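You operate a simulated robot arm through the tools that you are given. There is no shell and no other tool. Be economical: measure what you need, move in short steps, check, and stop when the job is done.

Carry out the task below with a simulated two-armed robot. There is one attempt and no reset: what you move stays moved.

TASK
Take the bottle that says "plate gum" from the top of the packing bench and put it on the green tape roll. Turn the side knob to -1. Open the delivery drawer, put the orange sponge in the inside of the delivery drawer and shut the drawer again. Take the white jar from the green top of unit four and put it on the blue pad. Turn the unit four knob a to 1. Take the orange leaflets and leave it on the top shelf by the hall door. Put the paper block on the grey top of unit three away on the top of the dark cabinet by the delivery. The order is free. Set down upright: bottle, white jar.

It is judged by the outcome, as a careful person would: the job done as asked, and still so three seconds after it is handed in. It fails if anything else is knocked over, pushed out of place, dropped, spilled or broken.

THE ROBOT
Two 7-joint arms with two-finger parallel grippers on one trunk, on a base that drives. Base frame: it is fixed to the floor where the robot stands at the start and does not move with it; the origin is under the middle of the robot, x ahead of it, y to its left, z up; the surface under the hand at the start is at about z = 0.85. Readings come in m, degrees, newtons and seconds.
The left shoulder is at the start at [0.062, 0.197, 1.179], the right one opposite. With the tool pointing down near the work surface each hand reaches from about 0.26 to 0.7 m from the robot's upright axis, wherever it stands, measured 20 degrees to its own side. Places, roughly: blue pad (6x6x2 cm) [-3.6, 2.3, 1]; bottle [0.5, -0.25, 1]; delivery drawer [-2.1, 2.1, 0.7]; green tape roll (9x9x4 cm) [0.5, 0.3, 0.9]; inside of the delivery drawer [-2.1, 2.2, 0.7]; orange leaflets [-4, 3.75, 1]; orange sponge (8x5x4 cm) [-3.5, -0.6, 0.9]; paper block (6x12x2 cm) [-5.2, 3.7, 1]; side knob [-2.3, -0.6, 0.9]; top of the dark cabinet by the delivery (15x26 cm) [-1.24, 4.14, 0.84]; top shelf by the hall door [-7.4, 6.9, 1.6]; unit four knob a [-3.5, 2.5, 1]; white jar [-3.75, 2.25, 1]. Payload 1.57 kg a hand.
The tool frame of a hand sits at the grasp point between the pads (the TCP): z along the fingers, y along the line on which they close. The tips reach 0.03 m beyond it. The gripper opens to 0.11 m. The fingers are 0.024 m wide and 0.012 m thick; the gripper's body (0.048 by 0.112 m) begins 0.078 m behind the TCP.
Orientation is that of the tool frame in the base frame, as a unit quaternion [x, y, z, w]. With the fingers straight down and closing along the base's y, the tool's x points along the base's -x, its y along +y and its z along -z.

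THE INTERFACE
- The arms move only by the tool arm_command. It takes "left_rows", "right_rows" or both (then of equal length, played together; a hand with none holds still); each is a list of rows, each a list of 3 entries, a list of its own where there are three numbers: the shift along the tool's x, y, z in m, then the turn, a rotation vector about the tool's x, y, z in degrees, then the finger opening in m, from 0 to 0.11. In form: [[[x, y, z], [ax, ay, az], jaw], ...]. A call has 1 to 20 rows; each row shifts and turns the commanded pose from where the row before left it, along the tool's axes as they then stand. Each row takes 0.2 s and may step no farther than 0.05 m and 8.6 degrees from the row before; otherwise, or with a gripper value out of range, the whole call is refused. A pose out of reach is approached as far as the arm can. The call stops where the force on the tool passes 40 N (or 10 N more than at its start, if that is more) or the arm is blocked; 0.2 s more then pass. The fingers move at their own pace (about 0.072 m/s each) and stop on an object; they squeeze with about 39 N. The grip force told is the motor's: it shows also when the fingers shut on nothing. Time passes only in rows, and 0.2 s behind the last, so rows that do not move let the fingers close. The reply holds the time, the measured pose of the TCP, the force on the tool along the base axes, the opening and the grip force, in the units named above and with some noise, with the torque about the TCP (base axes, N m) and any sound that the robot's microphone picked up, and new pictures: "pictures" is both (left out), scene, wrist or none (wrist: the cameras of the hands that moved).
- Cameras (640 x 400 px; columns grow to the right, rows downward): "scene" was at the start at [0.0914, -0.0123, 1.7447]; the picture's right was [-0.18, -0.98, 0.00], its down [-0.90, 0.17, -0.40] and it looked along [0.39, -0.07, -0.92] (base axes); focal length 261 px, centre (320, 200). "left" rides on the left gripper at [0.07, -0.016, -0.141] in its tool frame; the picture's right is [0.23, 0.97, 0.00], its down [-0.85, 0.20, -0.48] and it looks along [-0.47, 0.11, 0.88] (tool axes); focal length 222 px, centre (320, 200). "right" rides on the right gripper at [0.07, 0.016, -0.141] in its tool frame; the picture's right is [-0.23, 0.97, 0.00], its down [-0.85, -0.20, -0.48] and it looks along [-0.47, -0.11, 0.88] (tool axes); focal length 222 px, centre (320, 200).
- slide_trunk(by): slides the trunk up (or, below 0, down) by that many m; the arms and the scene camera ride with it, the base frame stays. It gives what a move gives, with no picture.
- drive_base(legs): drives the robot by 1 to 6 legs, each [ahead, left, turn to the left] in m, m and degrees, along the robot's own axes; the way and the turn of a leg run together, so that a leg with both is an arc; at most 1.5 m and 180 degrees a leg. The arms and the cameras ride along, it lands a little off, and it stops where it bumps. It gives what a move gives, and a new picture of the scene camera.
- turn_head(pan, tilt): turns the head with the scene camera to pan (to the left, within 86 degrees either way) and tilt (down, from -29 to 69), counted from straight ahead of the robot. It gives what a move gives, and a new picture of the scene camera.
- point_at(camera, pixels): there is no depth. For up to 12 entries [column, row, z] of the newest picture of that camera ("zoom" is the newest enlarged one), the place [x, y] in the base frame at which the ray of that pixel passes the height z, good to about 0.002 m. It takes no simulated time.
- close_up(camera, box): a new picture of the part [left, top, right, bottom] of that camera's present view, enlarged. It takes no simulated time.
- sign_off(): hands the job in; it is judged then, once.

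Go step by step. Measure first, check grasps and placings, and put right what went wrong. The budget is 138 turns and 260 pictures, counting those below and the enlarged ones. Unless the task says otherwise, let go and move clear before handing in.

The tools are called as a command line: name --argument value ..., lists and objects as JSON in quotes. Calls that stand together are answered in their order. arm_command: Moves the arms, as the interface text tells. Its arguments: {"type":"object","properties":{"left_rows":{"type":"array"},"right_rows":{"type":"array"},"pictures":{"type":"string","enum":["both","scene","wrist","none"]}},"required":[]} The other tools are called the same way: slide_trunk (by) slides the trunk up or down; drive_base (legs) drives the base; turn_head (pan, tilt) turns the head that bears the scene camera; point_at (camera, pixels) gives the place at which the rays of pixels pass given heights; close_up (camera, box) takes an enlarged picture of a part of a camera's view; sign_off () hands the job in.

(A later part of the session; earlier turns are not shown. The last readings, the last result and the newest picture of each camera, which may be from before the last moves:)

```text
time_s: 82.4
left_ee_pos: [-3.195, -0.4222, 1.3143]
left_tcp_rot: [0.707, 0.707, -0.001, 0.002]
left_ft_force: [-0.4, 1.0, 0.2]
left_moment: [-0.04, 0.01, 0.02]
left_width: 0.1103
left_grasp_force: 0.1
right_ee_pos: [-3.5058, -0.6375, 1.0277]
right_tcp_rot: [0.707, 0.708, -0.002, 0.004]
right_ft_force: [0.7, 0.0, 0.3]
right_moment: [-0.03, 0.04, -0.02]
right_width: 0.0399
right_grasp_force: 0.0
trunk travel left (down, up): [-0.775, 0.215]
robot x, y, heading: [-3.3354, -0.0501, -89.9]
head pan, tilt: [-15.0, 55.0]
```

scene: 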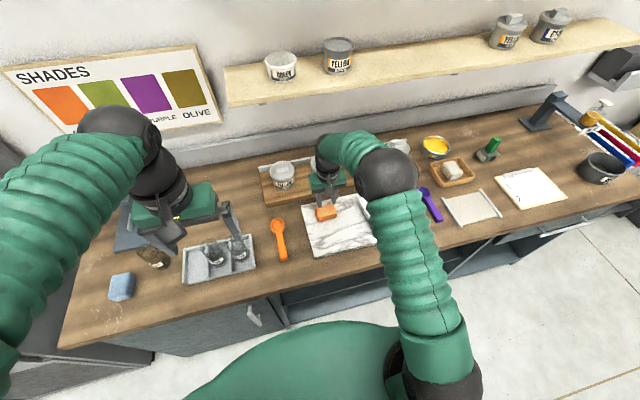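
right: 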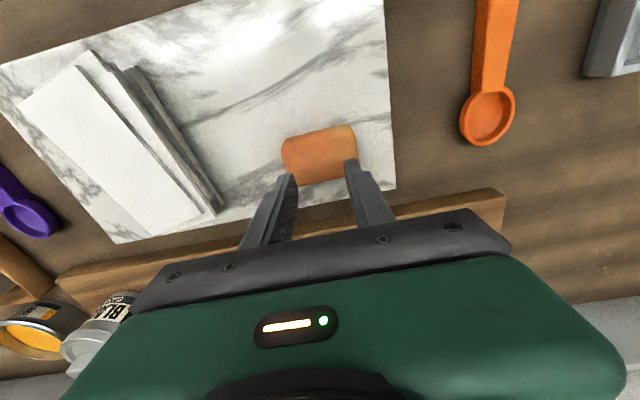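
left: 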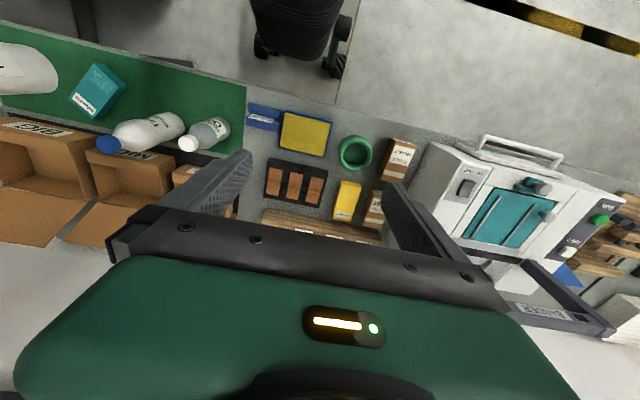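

The fingers closed to 0.04 without gripping, so the tips passed above the sponge; the earlier contact was elsewhere. I inspect closely.

close_up --camera "scene" --box '[250, 140, 410, 260]'

close_up --camera "right" --box '[240, 100, 420, 220]'

point_at --camera "right" --pixels '[[320, 155, 0.9], [320, 155, 0.92], [320, 155, 0.95], [283, 153, 0.9], [357, 148, 0.9], [283, 153, 0.92], [357, 148, 0.92]]'

point_at --camera "scene" --pixels '[[326, 212, 0.9], [326, 212, 0.92], [326, 212, 0.95]]'

```text
3.33 times, centred on (330, 200) of scene
```

zoom: 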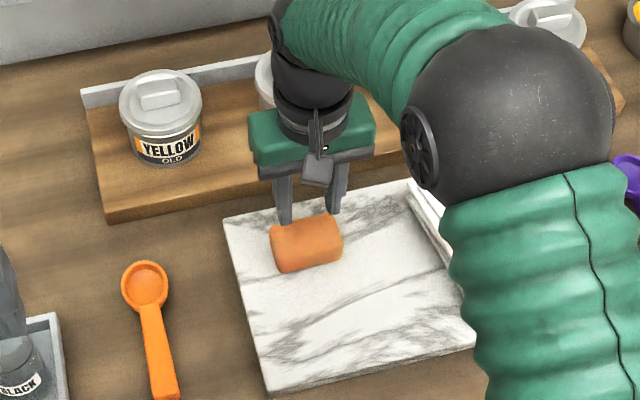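

```text
3.33 times, centred on (330, 160) of right
```

zoom: 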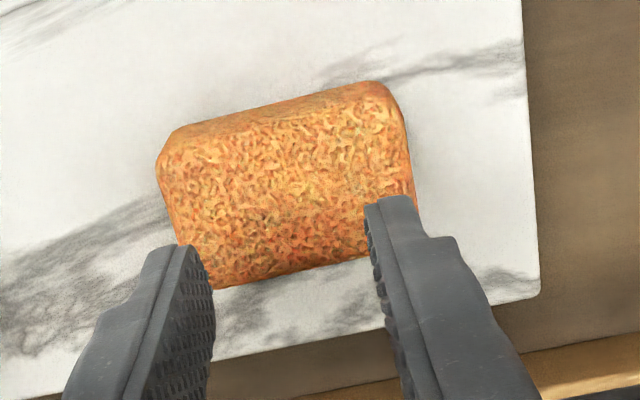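

```text
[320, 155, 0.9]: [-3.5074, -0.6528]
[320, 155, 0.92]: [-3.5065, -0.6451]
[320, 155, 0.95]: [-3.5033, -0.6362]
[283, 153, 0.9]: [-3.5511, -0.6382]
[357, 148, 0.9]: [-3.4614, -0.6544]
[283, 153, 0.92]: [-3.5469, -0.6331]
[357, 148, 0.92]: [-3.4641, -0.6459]
```

```text
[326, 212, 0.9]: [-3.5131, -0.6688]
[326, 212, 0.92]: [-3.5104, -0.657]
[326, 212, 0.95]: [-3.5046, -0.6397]
```

Two-view rays put the sponge top near 0.95, so the fingers may have slipped off on lifting. I go back down, slightly lower, close fully and check before lifting.

arm_command --right_rows '[[[0, 0, 0], [0, 0, 0], 0.11], [[0.0, 0.001, 0], [0, 0, 0], 0.11], [[0, 0, 0.035], [0, 0, 0], 0.11], [[0, 0, 0.03], [0, 0, 0], 0.11], [[0, 0, 0.006], [0, 0, 0], 0.11], [[0, 0, 0.004], [0, 0, 0], 0.11], [[0, 0, 0.004], [0, 0, 0], 0.11], [[0, 0, 0.004], [0, 0, 0], 0.11]]' --pictures "wrist"

```text
time_s: 84.4
left_ee_pos: [-3.1959, -0.4187, 1.3168]
left_tcp_rot: [0.708, 0.706, -0.002, 0.003]
left_ft_force: [0.9, -0.2, -0.3]
left_moment: [0.01, -0.02, 0.0]
left_width: 0.1102
left_grasp_force: 0.0
right_ee_pos: [-3.5029, -0.6404, 0.9516]
right_tcp_rot: [0.706, 0.708, -0.007, 0.007]
right_ft_force: [-1.2, 15.7, 25.6]
right_moment: [0.78, -1.51, 0.85]
right_width: 0.1095
right_grasp_force: 0.1
trunk travel left (down, up): [-0.775, 0.215]
robot x, y, heading: [-3.3354, -0.0457, -89.9]
head pan, tilt: [-15.0, 55.0]
stopped in row 8 (right hand): the force on the tool passed its limit at 43 N (the readings are from after the stop); the commanded pose is now the measured one
```

right: 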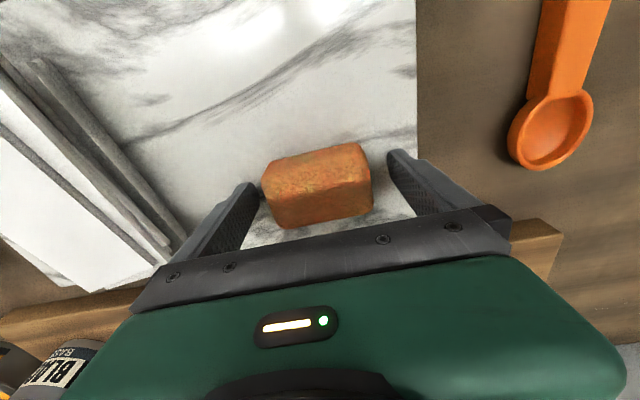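

Again contact at 0.9516, so tips touch the slab and the sponge sits between them. I raise 3 mm and close fully.

arm_command --right_rows '[[[0, 0, -0.004], [0, 0, 0], 0.11], [[0, 0, 0], [0, 0, 0], 0.0], [[0, 0, 0], [0, 0, 0], 0.0], [[0, 0, 0], [0, 0, 0], 0.0], [[0, 0, 0], [0, 0, 0], 0.0]]' --pictures "both"

```text
time_s: 85.6
left_ee_pos: [-3.1958, -0.423, 1.3141]
left_tcp_rot: [0.708, 0.706, -0.002, 0.001]
left_ft_force: [0.3, -0.3, 0.3]
left_moment: [0.0, 0.04, 0.02]
left_width: 0.1099
left_grasp_force: 0.0
right_ee_pos: [-3.503, -0.6447, 0.9522]
right_tcp_rot: [0.707, 0.707, -0.006, 0.005]
right_ft_force: [2.1, -1.9, 3.9]
right_moment: [-0.1, -0.13, 0.0]
right_width: 0.074
right_grasp_force: 39.2
trunk travel left (down, up): [-0.775, 0.215]
robot x, y, heading: [-3.3351, -0.0449, -90.0]
head pan, tilt: [-15.0, 55.0]
```

scene: 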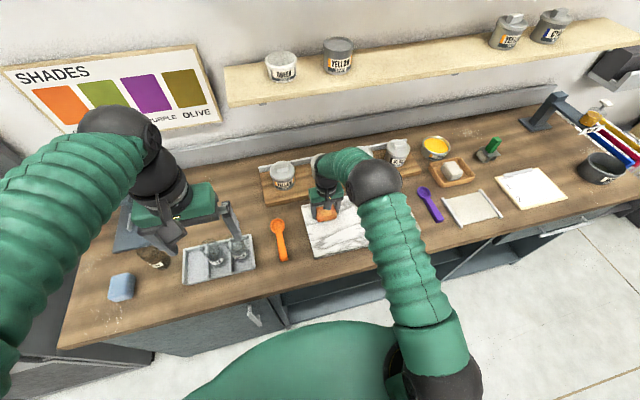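
right: 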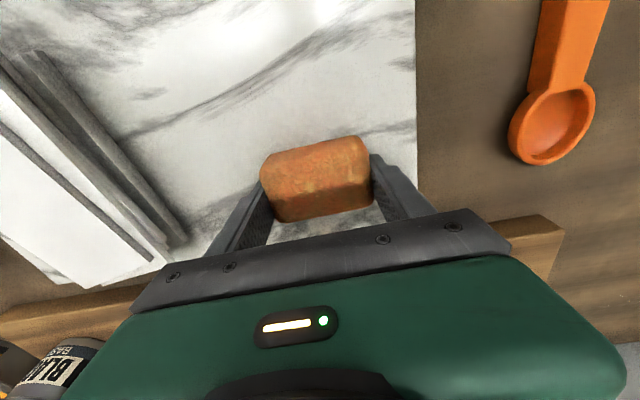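

Now it grips: 0.074 opening at 39 N. I lift straight up and pull back.

arm_command --right_rows '[[[0, 0, -0.03], [0, 0, 0], 0.0], [[0, 0, -0.04], [0, 0, 0], 0.0], [[0, 0, -0.045], [0, 0, 0], 0.0], [[0, 0, -0.045], [0, 0, 0], 0.0], [[0.04, 0, -0.02], [0, 0, 0], 0.0], [[0.04, 0, -0.02], [0, 0, 0], 0.0], [[0.045, 0, 0], [0, 0, 0], 0.0], [[0.045, 0, 0], [0, 0, 0], 0.0], [[0.045, 0, 0], [0, 0, 0], 0.0]]' --pictures "both"

```text
time_s: 87.6
left_ee_pos: [-3.1971, -0.4205, 1.3147]
left_tcp_rot: [0.707, 0.707, -0.002, 0.002]
left_ft_force: [0.3, 0.4, 0.5]
left_moment: [0.01, -0.02, 0.04]
left_width: 0.1101
left_grasp_force: 0.0
right_ee_pos: [-3.502, -0.4208, 1.1467]
right_tcp_rot: [0.706, 0.708, -0.007, 0.008]
right_ft_force: [-0.6, 1.1, -0.4]
right_moment: [-0.06, -0.01, 0.0]
right_width: 0.074
right_grasp_force: 39.2
trunk travel left (down, up): [-0.775, 0.215]
robot x, y, heading: [-3.334, -0.0485, -90.0]
head pan, tilt: [-15.0, 55.0]
```

scene: 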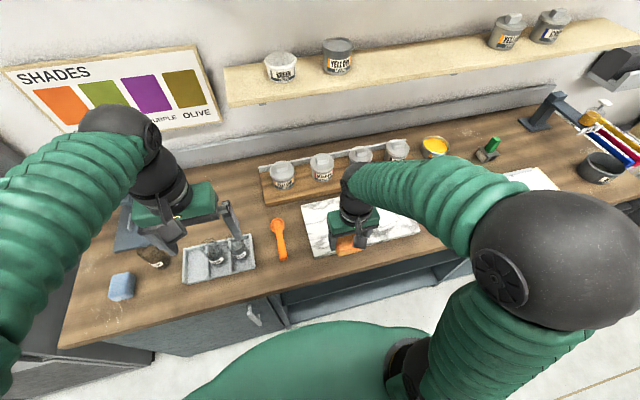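
right: 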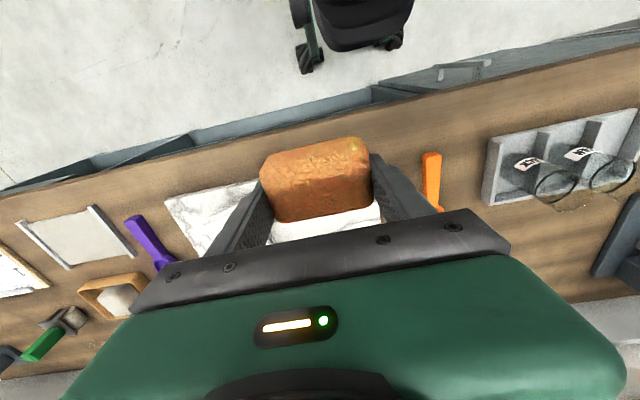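

The sponge is held and nothing else moved. I back off, turn around and go to the delivery drawer's front.

drive_base --legs '[[-0.6, 0, 0], [0, 0, 180], [0.2, -1.3, 0]]'

turn_head --pan 5 --tilt 40

```text
time_s: 104.5
left_ee_pos: [-2.1609, 1.1317, 1.3136]
left_tcp_rot: [0.72, -0.694, 0.0, -0.002]
left_ft_force: [-1.0, -0.5, 0.2]
left_moment: [0.0, -0.05, 0.01]
left_width: 0.1103
left_grasp_force: 0.1
right_ee_pos: [-1.8557, 1.1453, 1.1445]
right_tcp_rot: [0.721, -0.693, -0.006, -0.006]
right_ft_force: [-0.1, -0.1, -0.9]
right_moment: [-0.03, -0.03, 0.01]
right_width: 0.0739
right_grasp_force: 39.1
trunk travel left (down, up): [-0.775, 0.215]
robot x, y, heading: [-2.0077, 0.7636, 92.3]
head pan, tilt: [-15.0, 55.0]
```

scene: 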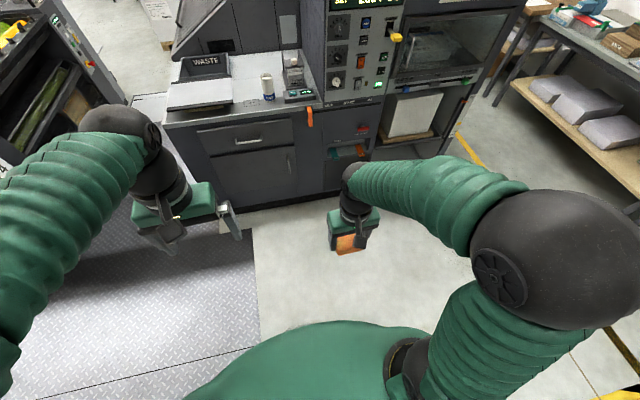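

```text
time_s: 105.4
left_ee_pos: [-2.1589, 1.1327, 1.3147]
left_tcp_rot: [0.721, -0.693, -0.001, -0.002]
left_ft_force: [0.7, 0.0, 0.3]
left_moment: [-0.04, 0.02, 0.0]
left_width: 0.1101
left_grasp_force: 0.1
right_ee_pos: [-1.8533, 1.1441, 1.1457]
right_tcp_rot: [0.721, -0.693, -0.006, -0.006]
right_ft_force: [0.3, -0.1, -0.1]
right_moment: [-0.01, 0.07, 0.0]
right_width: 0.0738
right_grasp_force: 38.9
trunk travel left (down, up): [-0.775, 0.215]
robot x, y, heading: [-2.006, 0.7673, 92.2]
head pan, tilt: [5.0, 40.0]
```

scene: 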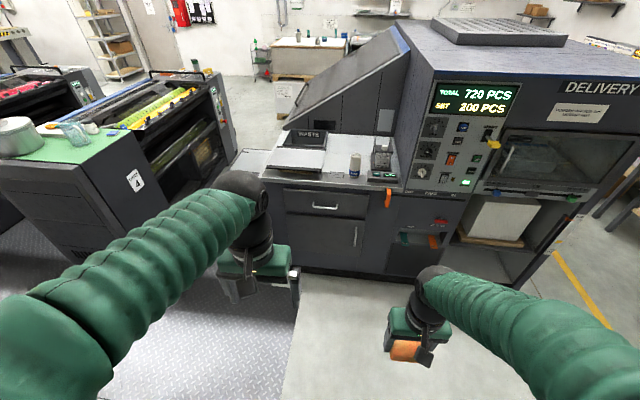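

The delivery drawer with its bar handle is at (325,207). I zoom and measure.

close_up --camera "scene" --box '[250, 120, 410, 240]'

point_at --camera "scene" --pixels '[[325, 207, 0.75], [325, 207, 0.7], [262, 178, 0.85], [395, 187, 0.85], [300, 267, 0.0], [312, 206, 0.75], [338, 208, 0.75]]'

```text
3.33 times, centred on (330, 180) of scene
```

zoom: 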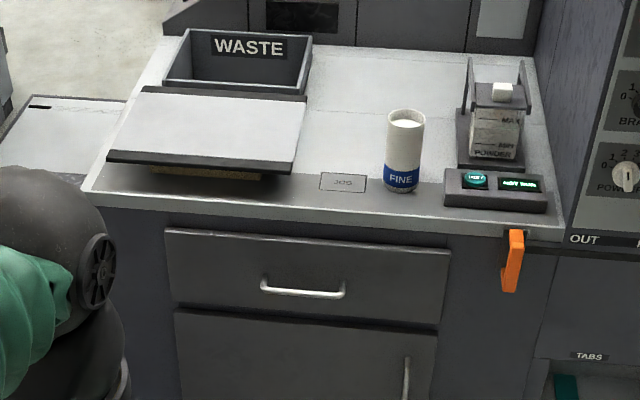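

```text
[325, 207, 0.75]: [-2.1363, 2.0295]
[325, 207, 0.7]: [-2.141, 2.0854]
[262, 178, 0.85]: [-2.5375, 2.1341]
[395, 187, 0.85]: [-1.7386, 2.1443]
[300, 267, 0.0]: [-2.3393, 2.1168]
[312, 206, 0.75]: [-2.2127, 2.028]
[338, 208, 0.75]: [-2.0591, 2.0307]
```

The drawer front is near y≈2.12 with a bar handle about (-2.15,2.07,0.72). I lower the trunk 0.35, raise the right hand a bit, extend the left and pitch it to point forward.

slide_trunk --by -0.35

arm_command --left_rows '[[[-0.04, 0.01, 0], [0, 0, 0], 0.11], [[-0.04, 0.01, 0], [0, 0, 0], 0.11], [[-0.04, 0.01, 0], [0, 0, 0], 0.11], [[-0.04, 0, 0], [0, 0, 0], 0.11], [[0, 0, 0], [0, -8, 0], 0.11], [[0, 0, 0], [0, -8, 0], 0.11], [[0, 0, 0], [0, -8, 0], 0.11], [[0, 0, 0], [0, -8, 0], 0.11], [[0, 0, 0], [0, -8, 0], 0.11], [[0, 0, 0], [0, -8, 0], 0.11], [[0, 0, 0], [0, -8, 0], 0.11], [[0, 0, 0], [0, -8, 0], 0.11]]' --right_rows '[[[0, 0, -0.03], [0, 0, 0], 0.0], [[0, 0, -0.03], [0, 0, 0], 0.0], [[0, 0, -0.03], [0, 0, 0], 0.0], [[0.02, 0, -0.03], [0, 0, 0], 0.0], [[0.02, 0, -0.03], [0, 0, 0], 0.0], [[0, 0, 0], [0, 0, 0], 0.0], [[0, 0, 0], [0, 0, 0], 0.0], [[0, 0, 0], [0, 0, 0], 0.0], [[0, 0, 0], [0, 0, 0], 0.0], [[0, 0, 0], [0, 0, 0], 0.0], [[0, 0, 0], [0, 0, 0], 0.0], [[0, 0, 0], [0, 0, 0], 0.0]]' --pictures "both"

```text
time_s: 108.8
left_ee_pos: [-2.1591, 1.132, 0.9638]
left_tcp_rot: [0.72, -0.694, -0.002, -0.001]
left_ft_force: [-0.3, -0.7, -0.7]
left_moment: [0.01, 0.02, -0.02]
left_width: 0.1098
left_grasp_force: 0.1
right_ee_pos: [-1.8547, 1.1448, 0.7937]
right_tcp_rot: [0.721, -0.693, -0.006, -0.006]
right_ft_force: [0.3, -0.6, -0.1]
right_moment: [-0.02, 0.01, 0.04]
right_width: 0.0737
right_grasp_force: 38.7
trunk travel left (down, up): [-0.425, 0.565]
robot x, y, heading: [-2.0071, 0.7608, 92.2]
head pan, tilt: [5.0, 40.0]
```

```text
time_s: 111.4
left_ee_pos: [-2.1914, 1.2908, 0.9449]
left_tcp_rot: [0.63, -0.584, -0.342, -0.381]
left_ft_force: [11.5, -0.8, -3.9]
left_moment: [0.26, 0.55, 0.94]
left_width: 0.1098
left_grasp_force: 0.0
right_ee_pos: [-1.8506, 1.1002, 0.9425]
right_tcp_rot: [0.721, -0.693, -0.006, -0.005]
right_ft_force: [-0.8, -0.3, -1.3]
right_moment: [-0.04, -0.06, -0.03]
right_width: 0.0742
right_grasp_force: 38.9
trunk travel left (down, up): [-0.425, 0.565]
robot x, y, heading: [-2.0053, 0.7605, 92.2]
head pan, tilt: [5.0, 40.0]
```

scene: 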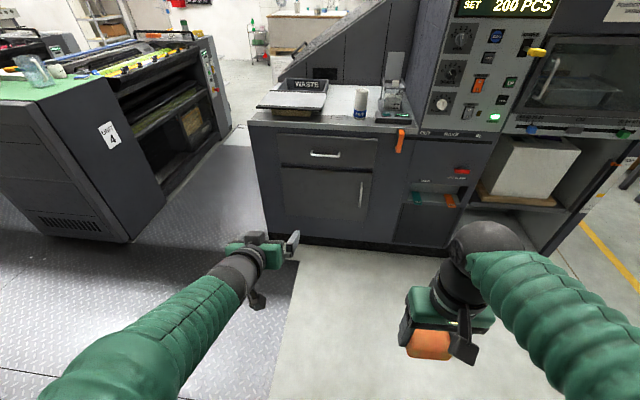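
right: 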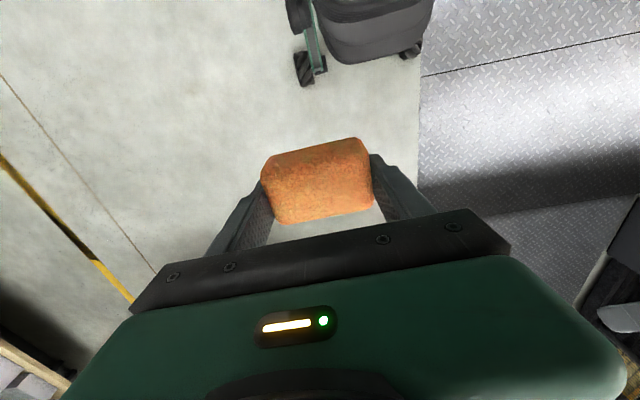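
left: 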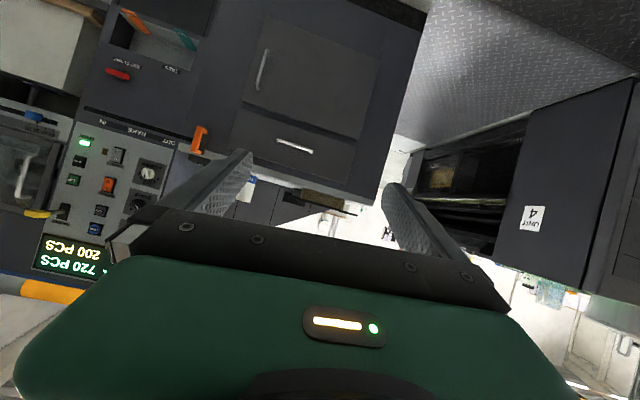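

The left hand now points forward and 28° down. I roll it about its own axis so the fingers close vertically, trying one direction in two halves.

arm_command --left_rows '[[[0, 0, 0], [0, 0, 8], 0.11], [[0, 0, 0], [0, 0, 8], 0.11], [[0, 0, 0], [0, 0, 8], 0.11], [[0, 0, 0], [0, 0, 8], 0.11], [[0, 0, 0], [0, 0, 8], 0.11], [[0, 0, 0], [0, 0, 8], 0.11], [[0, 0, 0], [0, 0, 8], 0.11], [[0, 0, 0], [0, 0, 8], 0.11], [[0, 0, 0], [0, 0, 8], 0.11], [[0, 0, 0], [0, 0, 8], 0.11], [[0, 0, 0], [0, 0, 8], 0.11], [[0, 0, 0], [0, 0, 2], 0.11]]' --pictures "both"

```text
time_s: 114.0
left_ee_pos: [-2.1923, 1.2923, 0.9411]
left_tcp_rot: [-0.038, 0.86, 0.508, 0.035]
left_ft_force: [0.1, -0.2, 0.0]
left_moment: [-0.05, 0.05, 0.06]
left_width: 0.1103
left_grasp_force: 0.0
right_ee_pos: [-1.8528, 1.1014, 0.9427]
right_tcp_rot: [0.722, -0.692, -0.006, -0.006]
right_ft_force: [-0.1, -0.5, -0.2]
right_moment: [0.0, -0.01, 0.01]
right_width: 0.074
right_grasp_force: 39.4
trunk travel left (down, up): [-0.425, 0.565]
robot x, y, heading: [-2.0072, 0.761, 92.1]
head pan, tilt: [5.0, 40.0]
```

scene: 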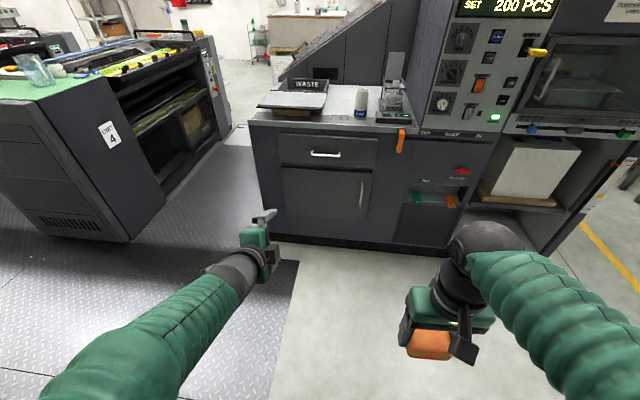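
left: 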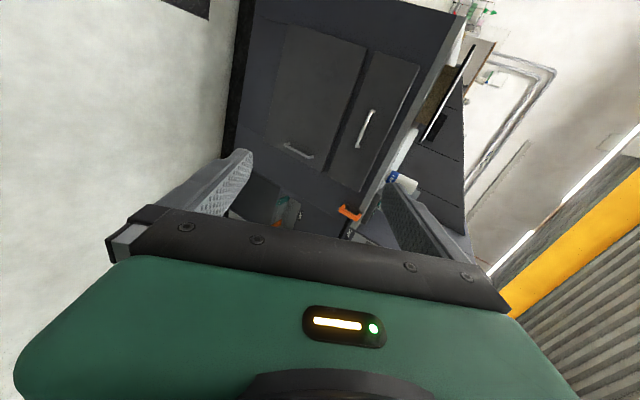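

The roll worked with no strain. I level the tool (pitch up 28° about tool x) and then measure the handle from both cameras.

arm_command --left_rows '[[[0, 0, 0], [-7.2, 0, 0], 0.09], [[0, 0, 0], [-7.2, 0, 0], 0.07], [[0, 0, 0], [-7.2, 0, 0], 0.06], [[0, 0, 0], [-7.2, 0, 0], 0.06], [[0, 0, 0], [0, 0, 0], 0.06]]' --pictures "both"

close_up --camera "scene" --box '[260, 110, 420, 210]'

```text
time_s: 114.5
left_ee_pos: [-2.2059, 1.2926, 0.9497]
left_tcp_rot: [-0.062, 0.802, 0.593, 0.037]
left_ft_force: [0.2, -0.7, 0.1]
left_moment: [0.01, -0.02, -0.01]
left_width: 0.0698
left_grasp_force: 0.1
right_ee_pos: [-1.8535, 1.1009, 0.9414]
right_tcp_rot: [0.722, -0.692, -0.007, -0.007]
right_ft_force: [0.3, 0.3, 0.3]
right_moment: [0.03, 0.03, 0.01]
right_width: 0.0739
right_grasp_force: 38.6
trunk travel left (down, up): [-0.425, 0.565]
robot x, y, heading: [-2.0051, 0.7649, 92.3]
head pan, tilt: [5.0, 40.0]
stopped in row 2 (left hand): the arm was blocked; the commanded pose is now the measured one
```

scene: 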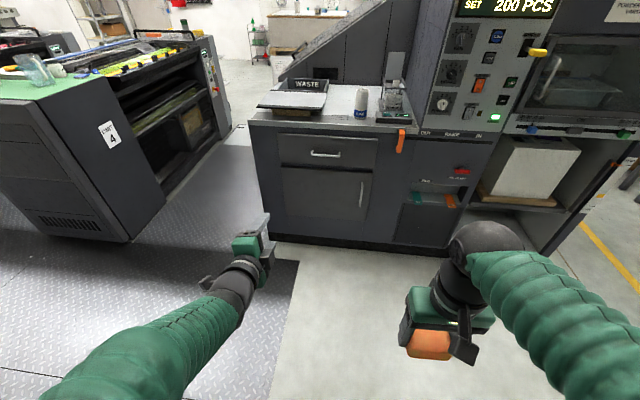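
left: 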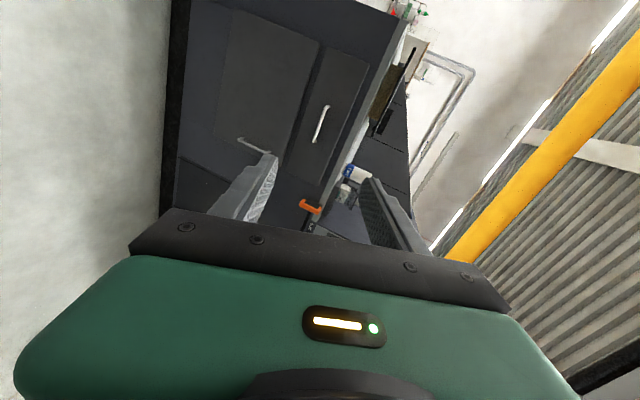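

```text
4.00 times, centred on (340, 160) of scene
```

zoom: 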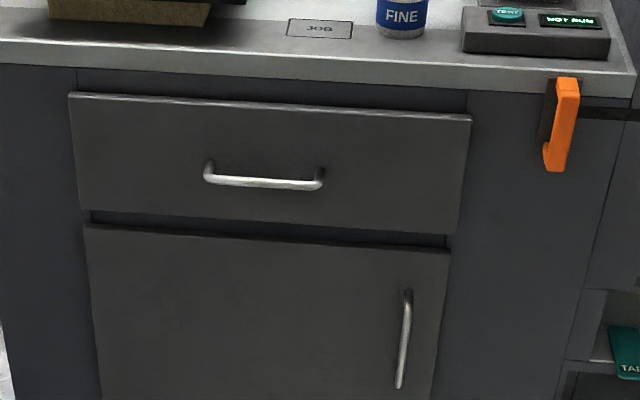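

Levelled to 17° below horizontal before a joint limit; good enough. I triangulate the handle bar from the scene zoom (262,182) and left view (322,124).

point_at --camera "zoom" --pixels '[[262, 182, 0.68], [262, 182, 0.72], [262, 182, 0.76], [210, 180, 0.72], [318, 185, 0.72], [210, 165, 0.72], [68, 95, 0.8], [470, 118, 0.8]]'

point_at --camera "left" --pixels '[[322, 124, 0.68], [322, 124, 0.72], [322, 124, 0.76]]'

```text
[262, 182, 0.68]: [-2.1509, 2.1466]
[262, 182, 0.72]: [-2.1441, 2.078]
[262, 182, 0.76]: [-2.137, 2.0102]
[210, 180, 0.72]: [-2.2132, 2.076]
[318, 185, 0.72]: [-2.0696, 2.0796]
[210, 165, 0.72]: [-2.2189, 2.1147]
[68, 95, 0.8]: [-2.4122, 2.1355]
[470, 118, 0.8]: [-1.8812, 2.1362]
```

```text
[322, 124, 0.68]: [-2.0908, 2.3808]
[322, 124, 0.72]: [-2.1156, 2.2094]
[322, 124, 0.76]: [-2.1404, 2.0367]
```

Three rays agree on the handle near (-2.14,2.03,0.75). I lower the trunk 0.2 while raising the right hand, square up, and drive closer.

slide_trunk --by -0.18

arm_command --right_rows '[[[0, 0, -0.045], [0, 0, 0], 0.0], [[0, 0, -0.045], [0, 0, 0], 0.0], [[0, 0, -0.045], [0, 0, 0], 0.0], [[0, 0, -0.045], [0, 0, 0], 0.0]]' --pictures "none"

drive_base --legs '[[0, 0, -2.3], [0.5, -0.04, 0]]'

close_up --camera "left" --box '[0, 0, 640, 400]'

```text
time_s: 116.5
left_ee_pos: [-2.2064, 1.2919, 0.7671]
left_tcp_rot: [-0.065, 0.803, 0.591, 0.042]
left_ft_force: [-0.4, 0.5, -0.2]
left_moment: [-0.02, -0.01, -0.04]
left_width: 0.0696
left_grasp_force: 0.1
right_ee_pos: [-1.8526, 1.1002, 0.7605]
right_tcp_rot: [0.721, -0.693, -0.006, -0.007]
right_ft_force: [0.7, -0.4, 0.6]
right_moment: [0.0, 0.01, 0.0]
right_width: 0.0738
right_grasp_force: 39.5
trunk travel left (down, up): [-0.245, 0.745]
robot x, y, heading: [-2.0123, 0.7624, 92.4]
head pan, tilt: [5.0, 40.0]
```

```text
time_s: 117.5
left_ee_pos: [-2.207, 1.2922, 0.7688]
left_tcp_rot: [-0.065, 0.803, 0.591, 0.043]
left_ft_force: [0.6, -0.1, 0.1]
left_moment: [-0.03, -0.01, 0.02]
left_width: 0.0704
left_grasp_force: 0.1
right_ee_pos: [-1.8523, 1.0942, 0.9416]
right_tcp_rot: [0.721, -0.693, -0.006, -0.005]
right_ft_force: [-0.3, 0.9, 0.0]
right_moment: [0.0, 0.0, -0.02]
right_width: 0.074
right_grasp_force: 39.2
trunk travel left (down, up): [-0.245, 0.745]
robot x, y, heading: [-2.0039, 0.7636, 92.2]
head pan, tilt: [5.0, 40.0]
```

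```text
time_s: 120.9
left_ee_pos: [-2.1397, 1.7972, 0.7677]
left_tcp_rot: [-0.046, 0.804, 0.59, 0.057]
left_ft_force: [1.1, -0.1, 0.3]
left_moment: [0.01, -0.01, 0.01]
left_width: 0.0698
left_grasp_force: 0.1
right_ee_pos: [-1.7952, 1.5829, 0.9414]
right_tcp_rot: [-0.706, 0.709, 0.005, 0.005]
right_ft_force: [0.1, 0.0, -0.1]
right_moment: [0.0, -0.03, -0.01]
right_width: 0.0742
right_grasp_force: 39.4
trunk travel left (down, up): [-0.245, 0.745]
robot x, y, heading: [-1.9658, 1.2602, 89.7]
head pan, tilt: [5.0, 40.0]
```

scene: 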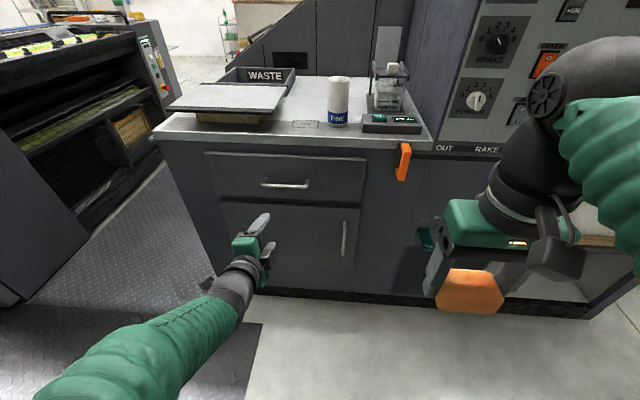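

```text
1.00 times, centred on (320, 200) of left (not enlarged: the box is as wide or as high as the picture)
```

zoom: 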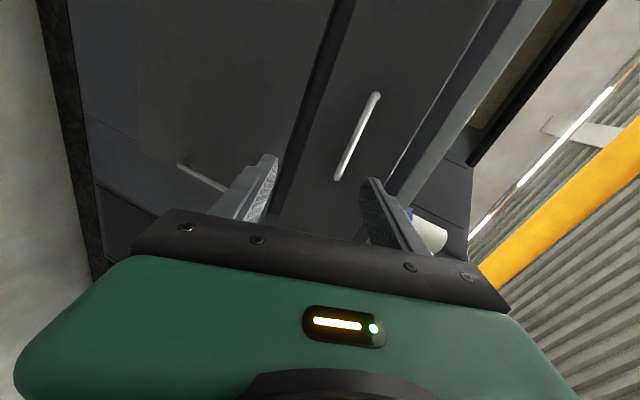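

Closer now: handle centre at scene (285,185) and left view (357,137). I triangulate again.

point_at --camera "zoom" --pixels '[[357, 137, 0.72], [357, 137, 0.75], [357, 137, 0.78], [376, 97, 0.75], [338, 178, 0.75]]'

point_at --camera "scene" --pixels '[[285, 185, 0.72], [285, 185, 0.75], [285, 185, 0.78], [262, 183, 0.75], [308, 185, 0.75], [206, 153, 0.82], [365, 158, 0.82]]'

```text
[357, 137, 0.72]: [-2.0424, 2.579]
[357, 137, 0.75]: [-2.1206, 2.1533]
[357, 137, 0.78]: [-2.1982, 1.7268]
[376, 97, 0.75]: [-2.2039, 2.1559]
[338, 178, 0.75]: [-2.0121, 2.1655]
```

```text
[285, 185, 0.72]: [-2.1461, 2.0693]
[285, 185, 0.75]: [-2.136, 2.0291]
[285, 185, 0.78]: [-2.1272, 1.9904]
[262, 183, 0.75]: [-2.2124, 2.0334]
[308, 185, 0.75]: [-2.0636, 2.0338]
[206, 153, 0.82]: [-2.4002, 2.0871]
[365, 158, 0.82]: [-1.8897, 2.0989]
```

Handle bar at about (-2.138,2.017,0.759). I advance the left hand to 5 cm short of it and check.

arm_command --left_rows '[[[0, 0.012, 0.04], [0, 0, 0], 0.07], [[0, 0.012, 0.04], [0, 0, 0], 0.07], [[0, 0.011, 0.036], [0, 0, 0], 0.07], [[0, 0.011, 0.036], [0, 0, 0], 0.07], [[0, 0, 0], [0, 0, 0], 0.07]]' --pictures "both"

close_up --camera "scene" --box '[220, 140, 360, 240]'

```text
time_s: 122.1
left_ee_pos: [-2.1413, 1.9557, 0.765]
left_tcp_rot: [-0.046, 0.804, 0.59, 0.057]
left_ft_force: [0.4, -0.8, 0.4]
left_moment: [0.03, 0.0, 0.0]
left_width: 0.0699
left_grasp_force: 0.1
right_ee_pos: [-1.7948, 1.5831, 0.9415]
right_tcp_rot: [-0.705, 0.709, 0.006, 0.007]
right_ft_force: [-0.4, -0.3, 0.1]
right_moment: [0.03, 0.0, 0.01]
right_width: 0.0738
right_grasp_force: 39.5
trunk travel left (down, up): [-0.245, 0.745]
robot x, y, heading: [-1.9651, 1.262, 89.8]
head pan, tilt: [5.0, 40.0]
```

scene: 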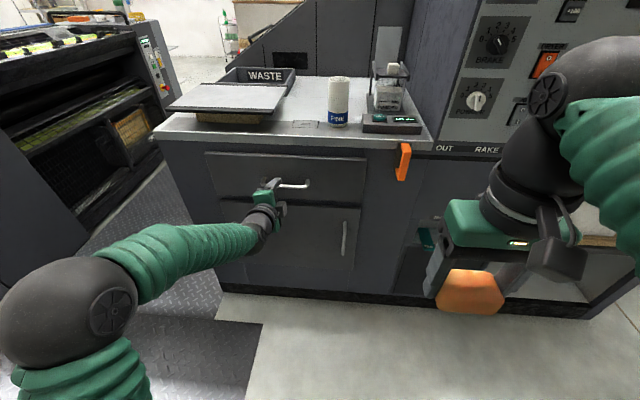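
left: 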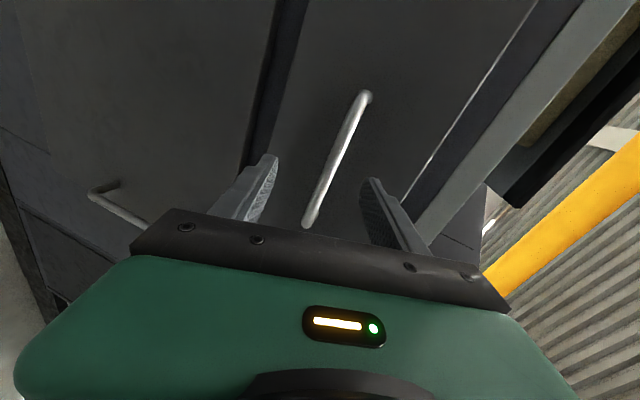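

```text
4.00 times, centred on (290, 190) of scene
```

zoom: 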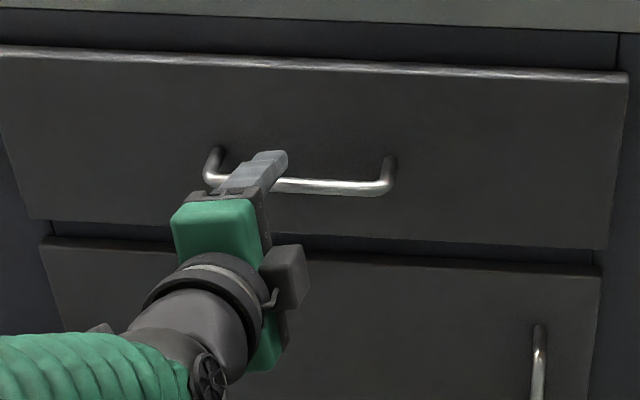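

The bar lies between the fingers in the wrist view. I advance the last 5 cm and close.

arm_command --left_rows '[[[0, 0.007, 0.02], [0, 0, 0], 0.07], [[0, 0.005, 0.015], [0, 0, 0], 0.07], [[0, 0.003, 0.01], [0, 0, 0], 0.07], [[0, 0, 0], [0, 0, 0], 0.0], [[0, 0, 0], [0, 0, 0], 0.0], [[0, 0, 0], [0, 0, 0], 0.0], [[0, 0, 0], [0, 0, 0], 0.0]]' --pictures "both"

```text
time_s: 123.7
left_ee_pos: [-2.1405, 2.001, 0.7615]
left_tcp_rot: [-0.046, 0.807, 0.585, 0.057]
left_ft_force: [2.6, -17.1, -22.6]
left_moment: [-0.34, 0.8, -0.2]
left_width: 0.0151
left_grasp_force: 31.3
right_ee_pos: [-1.796, 1.5835, 0.9409]
right_tcp_rot: [-0.706, 0.709, 0.005, 0.005]
right_ft_force: [0.7, 0.3, -0.7]
right_moment: [-0.01, 0.03, -0.07]
right_width: 0.0737
right_grasp_force: 39.1
trunk travel left (down, up): [-0.245, 0.745]
robot x, y, heading: [-1.9653, 1.2565, 89.6]
head pan, tilt: [5.0, 40.0]
```

scene: 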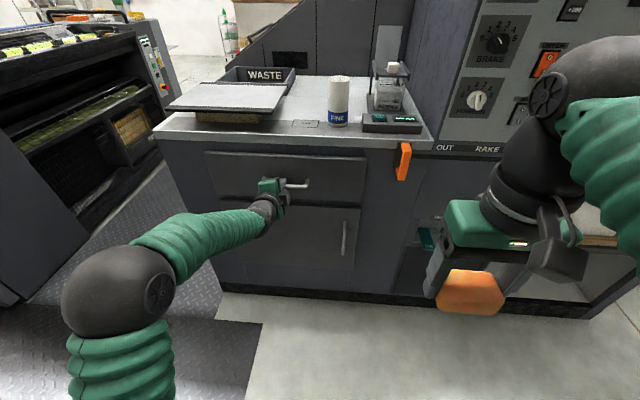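
left: 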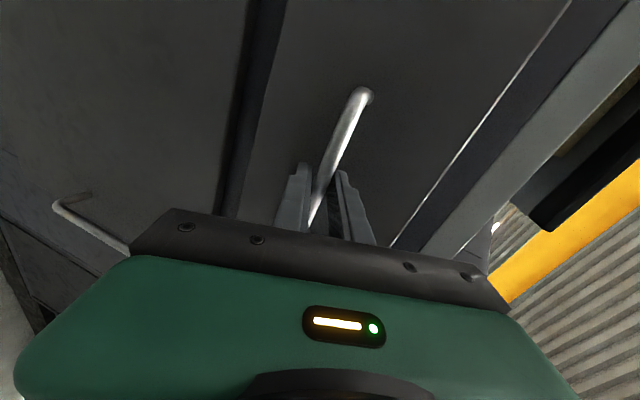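

The handle is gripped (0.015 m). I pull straight back 0.24 m.

arm_command --left_rows '[[[0, -0.009, -0.0286], [0, 0, 0], 0.0], [[0, -0.009, -0.0286], [0, 0, 0], 0.0], [[0, -0.009, -0.0286], [0, 0, 0], 0.0], [[0, -0.009, -0.0286], [0, 0, 0], 0.0], [[0, -0.009, -0.0286], [0, 0, 0], 0.0], [[0, -0.009, -0.0286], [0, 0, 0], 0.0], [[0, -0.009, -0.0286], [0, 0, 0], 0.0], [[0, -0.009, -0.0286], [0, 0, 0], 0.0]]' --pictures "both"

```text
time_s: 125.5
left_ee_pos: [-2.1397, 1.7762, 0.7663]
left_tcp_rot: [-0.048, 0.811, 0.581, 0.055]
left_ft_force: [-3.1, 18.3, -19.2]
left_moment: [-0.31, 0.78, -0.3]
left_width: 0.0153
left_grasp_force: 31.0
left hand out of reach, approached as far as the arm can: row 8
right_ee_pos: [-1.7967, 1.5823, 0.9425]
right_tcp_rot: [-0.704, 0.71, 0.006, 0.006]
right_ft_force: [-1.1, -0.5, -0.1]
right_moment: [0.0, 0.02, -0.02]
right_width: 0.074
right_grasp_force: 39.2
trunk travel left (down, up): [-0.245, 0.745]
robot x, y, heading: [-1.9669, 1.2594, 89.5]
head pan, tilt: [5.0, 40.0]
stopped in row 8 (left hand): the force on the tool passed its limit at 70 N (the readings are from after the stop); the commanded pose is now the measured one
```

scene: 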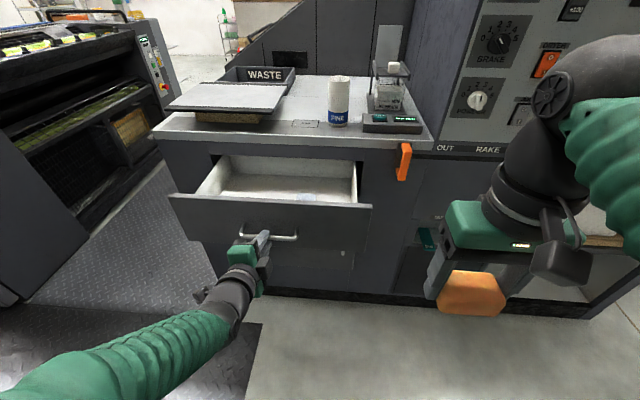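
left: 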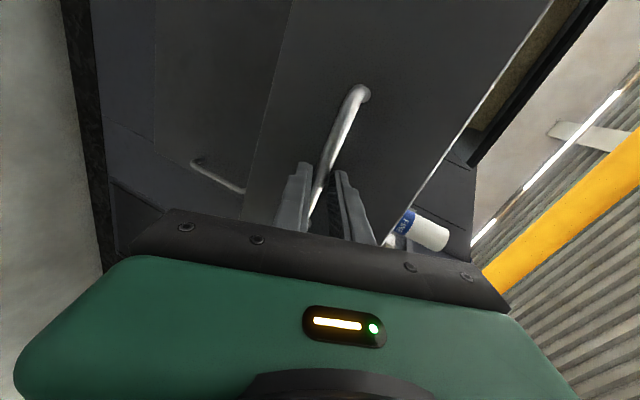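

The drawer is open about 0.22 m. I release the handle, back off, raise the trunk 0.4, and shift left for the right hand to drop the sponge in.

arm_command --left_rows '[[[0, 0, 0], [0, 0, 0], 0.07], [[0, 0, 0], [0, 0, 0], 0.07], [[0, 0, 0], [0, 0, 0], 0.07]]' --pictures "none"

drive_base --legs '[[-0.25, 0, 0]]'

slide_trunk --by 0.4

drive_base --legs '[[0, 0.34, 0.5], [0.34, 0, 0]]'

turn_head --pan -12 --tilt 55

```text
time_s: 126.3
left_ee_pos: [-2.1396, 1.7752, 0.7699]
left_tcp_rot: [-0.048, 0.807, 0.585, 0.056]
left_ft_force: [0.6, 0.7, -0.1]
left_moment: [0.01, 0.01, -0.02]
left_width: 0.0701
left_grasp_force: 0.1
right_ee_pos: [-1.7953, 1.581, 0.9422]
right_tcp_rot: [-0.705, 0.709, 0.007, 0.006]
right_ft_force: [-0.7, 0.1, 0.3]
right_moment: [0.02, 0.01, 0.02]
right_width: 0.074
right_grasp_force: 38.9
trunk travel left (down, up): [-0.245, 0.745]
robot x, y, heading: [-1.9662, 1.2561, 89.6]
head pan, tilt: [5.0, 40.0]
```

```text
time_s: 128.1
left_ee_pos: [-2.1417, 1.5248, 0.7705]
left_tcp_rot: [-0.05, 0.807, 0.585, 0.055]
left_ft_force: [0.7, 0.3, 0.5]
left_moment: [-0.01, -0.01, -0.01]
left_width: 0.0697
left_grasp_force: 0.0
right_ee_pos: [-1.798, 1.3332, 0.9428]
right_tcp_rot: [-0.706, 0.708, 0.007, 0.008]
right_ft_force: [-0.7, 0.1, -0.4]
right_moment: [0.05, 0.0, 0.0]
right_width: 0.0739
right_grasp_force: 39.1
trunk travel left (down, up): [-0.245, 0.745]
robot x, y, heading: [-1.9662, 1.0126, 89.9]
head pan, tilt: [5.0, 40.0]
```

scene: 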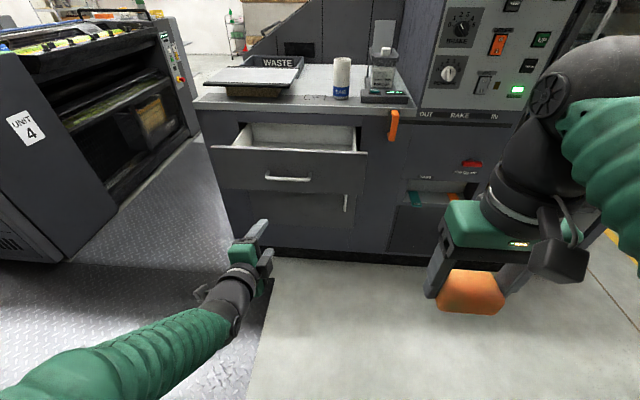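

```text
time_s: 131.9
left_ee_pos: [-2.1427, 1.5272, 1.1693]
left_tcp_rot: [-0.049, 0.808, 0.585, 0.055]
left_ft_force: [-0.1, -0.4, 0.4]
left_moment: [0.0, -0.01, 0.01]
left_width: 0.0701
left_grasp_force: 0.1
right_ee_pos: [-1.7983, 1.3333, 1.3424]
right_tcp_rot: [-0.706, 0.708, 0.007, 0.007]
right_ft_force: [-1.0, 0.5, -1.0]
right_moment: [0.0, 0.01, -0.02]
right_width: 0.0738
right_grasp_force: 39.0
trunk travel left (down, up): [-0.645, 0.345]
robot x, y, heading: [-1.9658, 1.0073, 89.9]
head pan, tilt: [5.0, 40.0]
```

```text
time_s: 136.0
left_ee_pos: [-2.4939, 1.8638, 1.1709]
left_tcp_rot: [-0.055, 0.806, 0.587, 0.05]
left_ft_force: [0.4, -1.1, -0.6]
left_moment: [0.03, -0.01, -0.04]
left_width: 0.07
left_grasp_force: 0.1
right_ee_pos: [-2.148, 1.6766, 1.3421]
right_tcp_rot: [0.711, -0.703, -0.006, -0.008]
right_ft_force: [0.7, 0.3, -1.0]
right_moment: [0.04, 0.01, -0.03]
right_width: 0.074
right_grasp_force: 39.3
trunk travel left (down, up): [-0.645, 0.345]
robot x, y, heading: [-2.3059, 1.3534, 90.5]
head pan, tilt: [5.0, 40.0]
```

scene: 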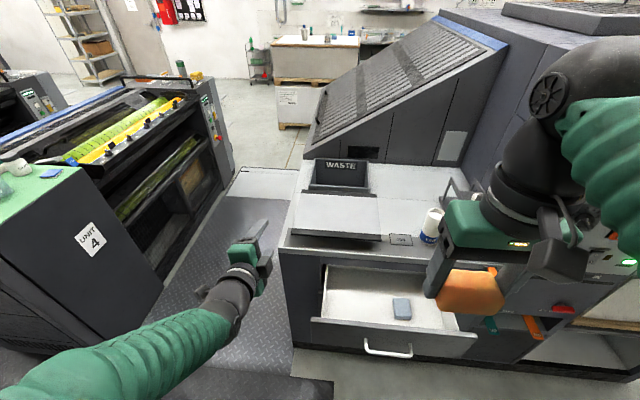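

```text
time_s: 136.8
left_ee_pos: [-2.4939, 1.8675, 1.1697]
left_tcp_rot: [-0.055, 0.807, 0.586, 0.05]
left_ft_force: [0.0, 0.5, 0.4]
left_moment: [0.03, -0.01, -0.01]
left_width: 0.0698
left_grasp_force: 0.1
right_ee_pos: [-2.1455, 1.679, 1.3418]
right_tcp_rot: [0.71, -0.704, -0.006, -0.006]
right_ft_force: [0.1, -1.2, 0.3]
right_moment: [-0.04, 0.0, 0.03]
right_width: 0.0741
right_grasp_force: 39.4
trunk travel left (down, up): [-0.645, 0.345]
robot x, y, heading: [-2.3129, 1.3527, 90.7]
head pan, tilt: [-12.0, 55.0]
```

scene: 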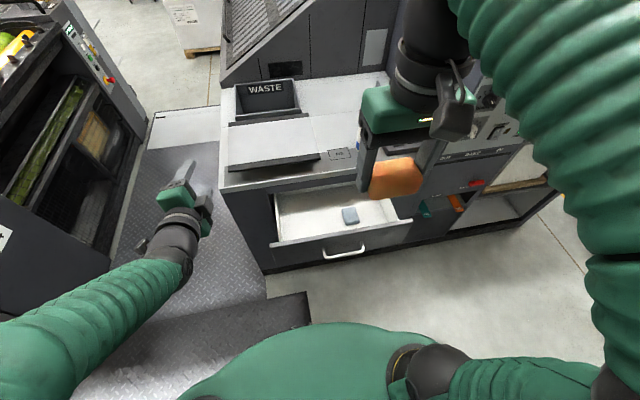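

The open drawer shows a blue-grey item at (350,215). I measure interior points to choose a free spot.

point_at --camera "scene" --pixels '[[350, 215, 0.7], [272, 243, 0.82], [411, 220, 0.82], [310, 212, 0.7], [275, 196, 0.8], [280, 238, 0.8], [345, 250, 0.76], [385, 207, 0.7], [222, 190, 0.87]]'

close_up --camera "scene" --box '[210, 150, 430, 290]'

```text
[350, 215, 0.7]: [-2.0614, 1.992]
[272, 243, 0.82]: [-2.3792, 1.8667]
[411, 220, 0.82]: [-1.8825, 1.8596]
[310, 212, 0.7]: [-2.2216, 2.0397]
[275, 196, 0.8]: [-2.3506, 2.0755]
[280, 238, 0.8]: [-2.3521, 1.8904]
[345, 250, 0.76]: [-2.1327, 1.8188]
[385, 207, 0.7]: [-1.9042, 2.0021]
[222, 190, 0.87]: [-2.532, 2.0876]
```

```text
2.86 times, centred on (320, 220) of scene
```

zoom: 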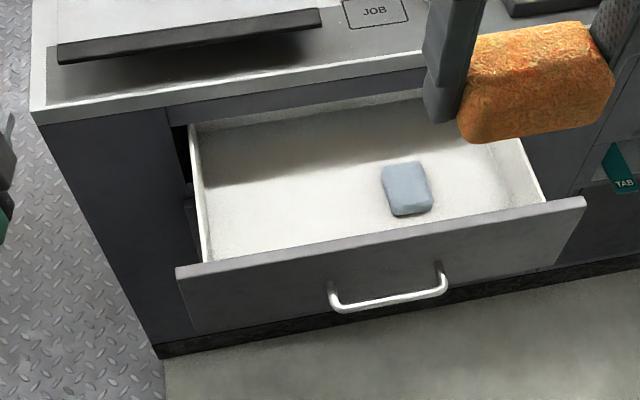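

Free interior floor lies left of the item; I target (-2.20,1.955). I move the right hand over it and down to z≈0.85, then check.

arm_command --right_rows '[[[-0.04, 0.008, 0], [0, 0, 0], 0.0], [[-0.04, 0.008, 0.02], [0, 0, 0], 0.0], [[-0.04, 0.008, 0.02], [0, 0, 0], 0.0], [[-0.04, 0.008, 0.02], [0, 0, 0], 0.0], [[-0.04, 0.008, 0.02], [0, 0, 0], 0.0], [[-0.04, 0.008, 0.02], [0, 0, 0], 0.0], [[-0.036, 0.008, 0.02], [0, 0, 0], 0.0], [[0, 0, 0.045], [0, 0, 0], 0.0], [[0, 0, 0.045], [0, 0, 0], 0.0], [[0, 0, 0.045], [0, 0, 0], 0.0], [[0, 0, 0.045], [0, 0, 0], 0.0], [[0, 0, 0.045], [0, 0, 0], 0.0], [[0, 0, 0.045], [0, 0, 0], 0.0], [[0, 0, 0.045], [0, 0, 0], 0.0], [[0, 0, 0.045], [0, 0, 0], 0.0]]' --pictures "both"

```text
time_s: 140.0
left_ee_pos: [-2.4931, 1.8696, 1.1695]
left_tcp_rot: [-0.054, 0.808, 0.585, 0.051]
left_ft_force: [0.7, -0.2, -0.1]
left_moment: [0.02, 0.02, -0.02]
left_width: 0.07
left_grasp_force: 0.1
right_ee_pos: [-2.2028, 1.9615, 0.8634]
right_tcp_rot: [0.711, -0.703, -0.006, -0.005]
right_ft_force: [0.0, 0.9, -0.5]
right_moment: [-0.03, -0.01, -0.03]
right_width: 0.074
right_grasp_force: 39.0
right hand out of reach, approached as far as the arm can: row 7
trunk travel left (down, up): [-0.645, 0.345]
robot x, y, heading: [-2.3122, 1.352, 90.5]
head pan, tilt: [-12.0, 55.0]
```

scene: 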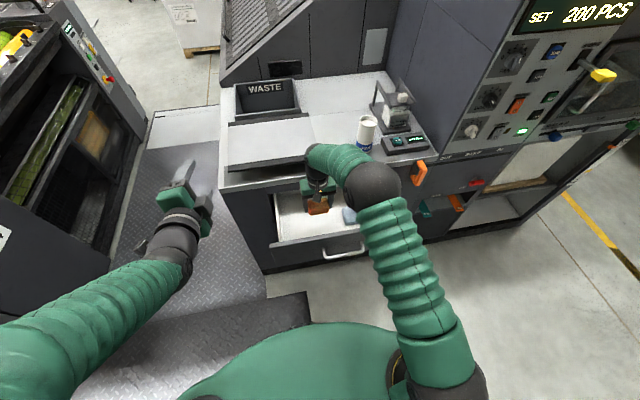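
right: 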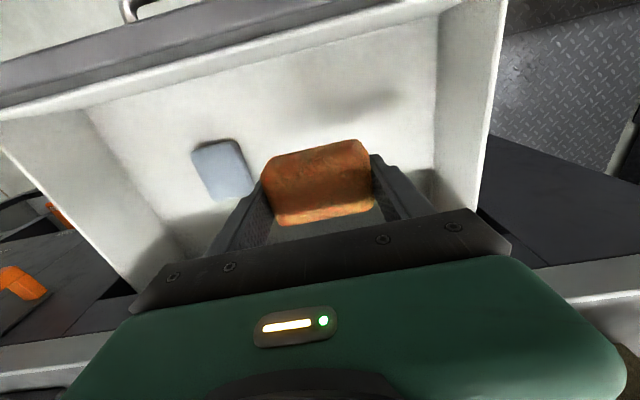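

The sponge is over the drawer with the blue item just right-hand side of the robot; I shift 3 cm away from it and lower until contact.

arm_command --right_rows '[[[0.01, 0.03, 0], [0, 0, 0], 0.0], [[0, 0, 0.04], [0, 0, 0], 0.0], [[0, 0, 0.03], [0, 0, 0], 0.0], [[0, 0, 0.02], [0, 0, 0], 0.0], [[0, 0, 0.008], [0, 0, 0], 0.0], [[0, 0, 0.008], [0, 0, 0], 0.0], [[0, 0, 0.008], [0, 0, 0], 0.0], [[0, 0, 0.006], [0, 0, 0], 0.0], [[0, 0, 0.006], [0, 0, 0], 0.0]]' --pictures "wrist"

```text
time_s: 142.0
left_ee_pos: [-2.4931, 1.8671, 1.1705]
left_tcp_rot: [-0.055, 0.807, 0.585, 0.052]
left_ft_force: [-0.2, -0.4, -0.2]
left_moment: [-0.03, -0.03, 0.01]
left_width: 0.07
left_grasp_force: 0.1
right_ee_pos: [-2.236, 1.951, 0.7385]
right_tcp_rot: [0.711, -0.703, -0.007, -0.006]
right_ft_force: [0.2, 0.1, -0.5]
right_moment: [-0.02, 0.0, 0.0]
right_width: 0.0741
right_grasp_force: 39.2
trunk travel left (down, up): [-0.645, 0.345]
robot x, y, heading: [-2.3147, 1.36, 90.6]
head pan, tilt: [-12.0, 55.0]
```

right: 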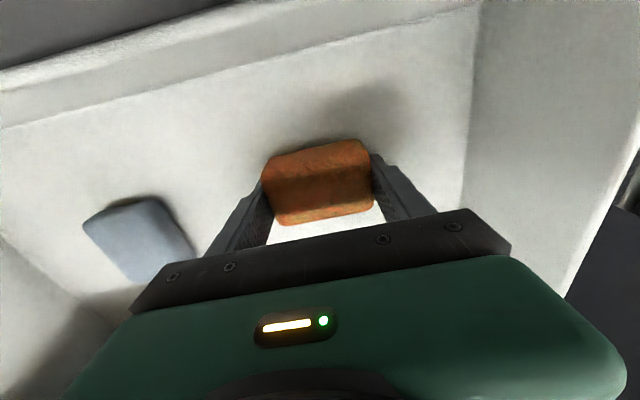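

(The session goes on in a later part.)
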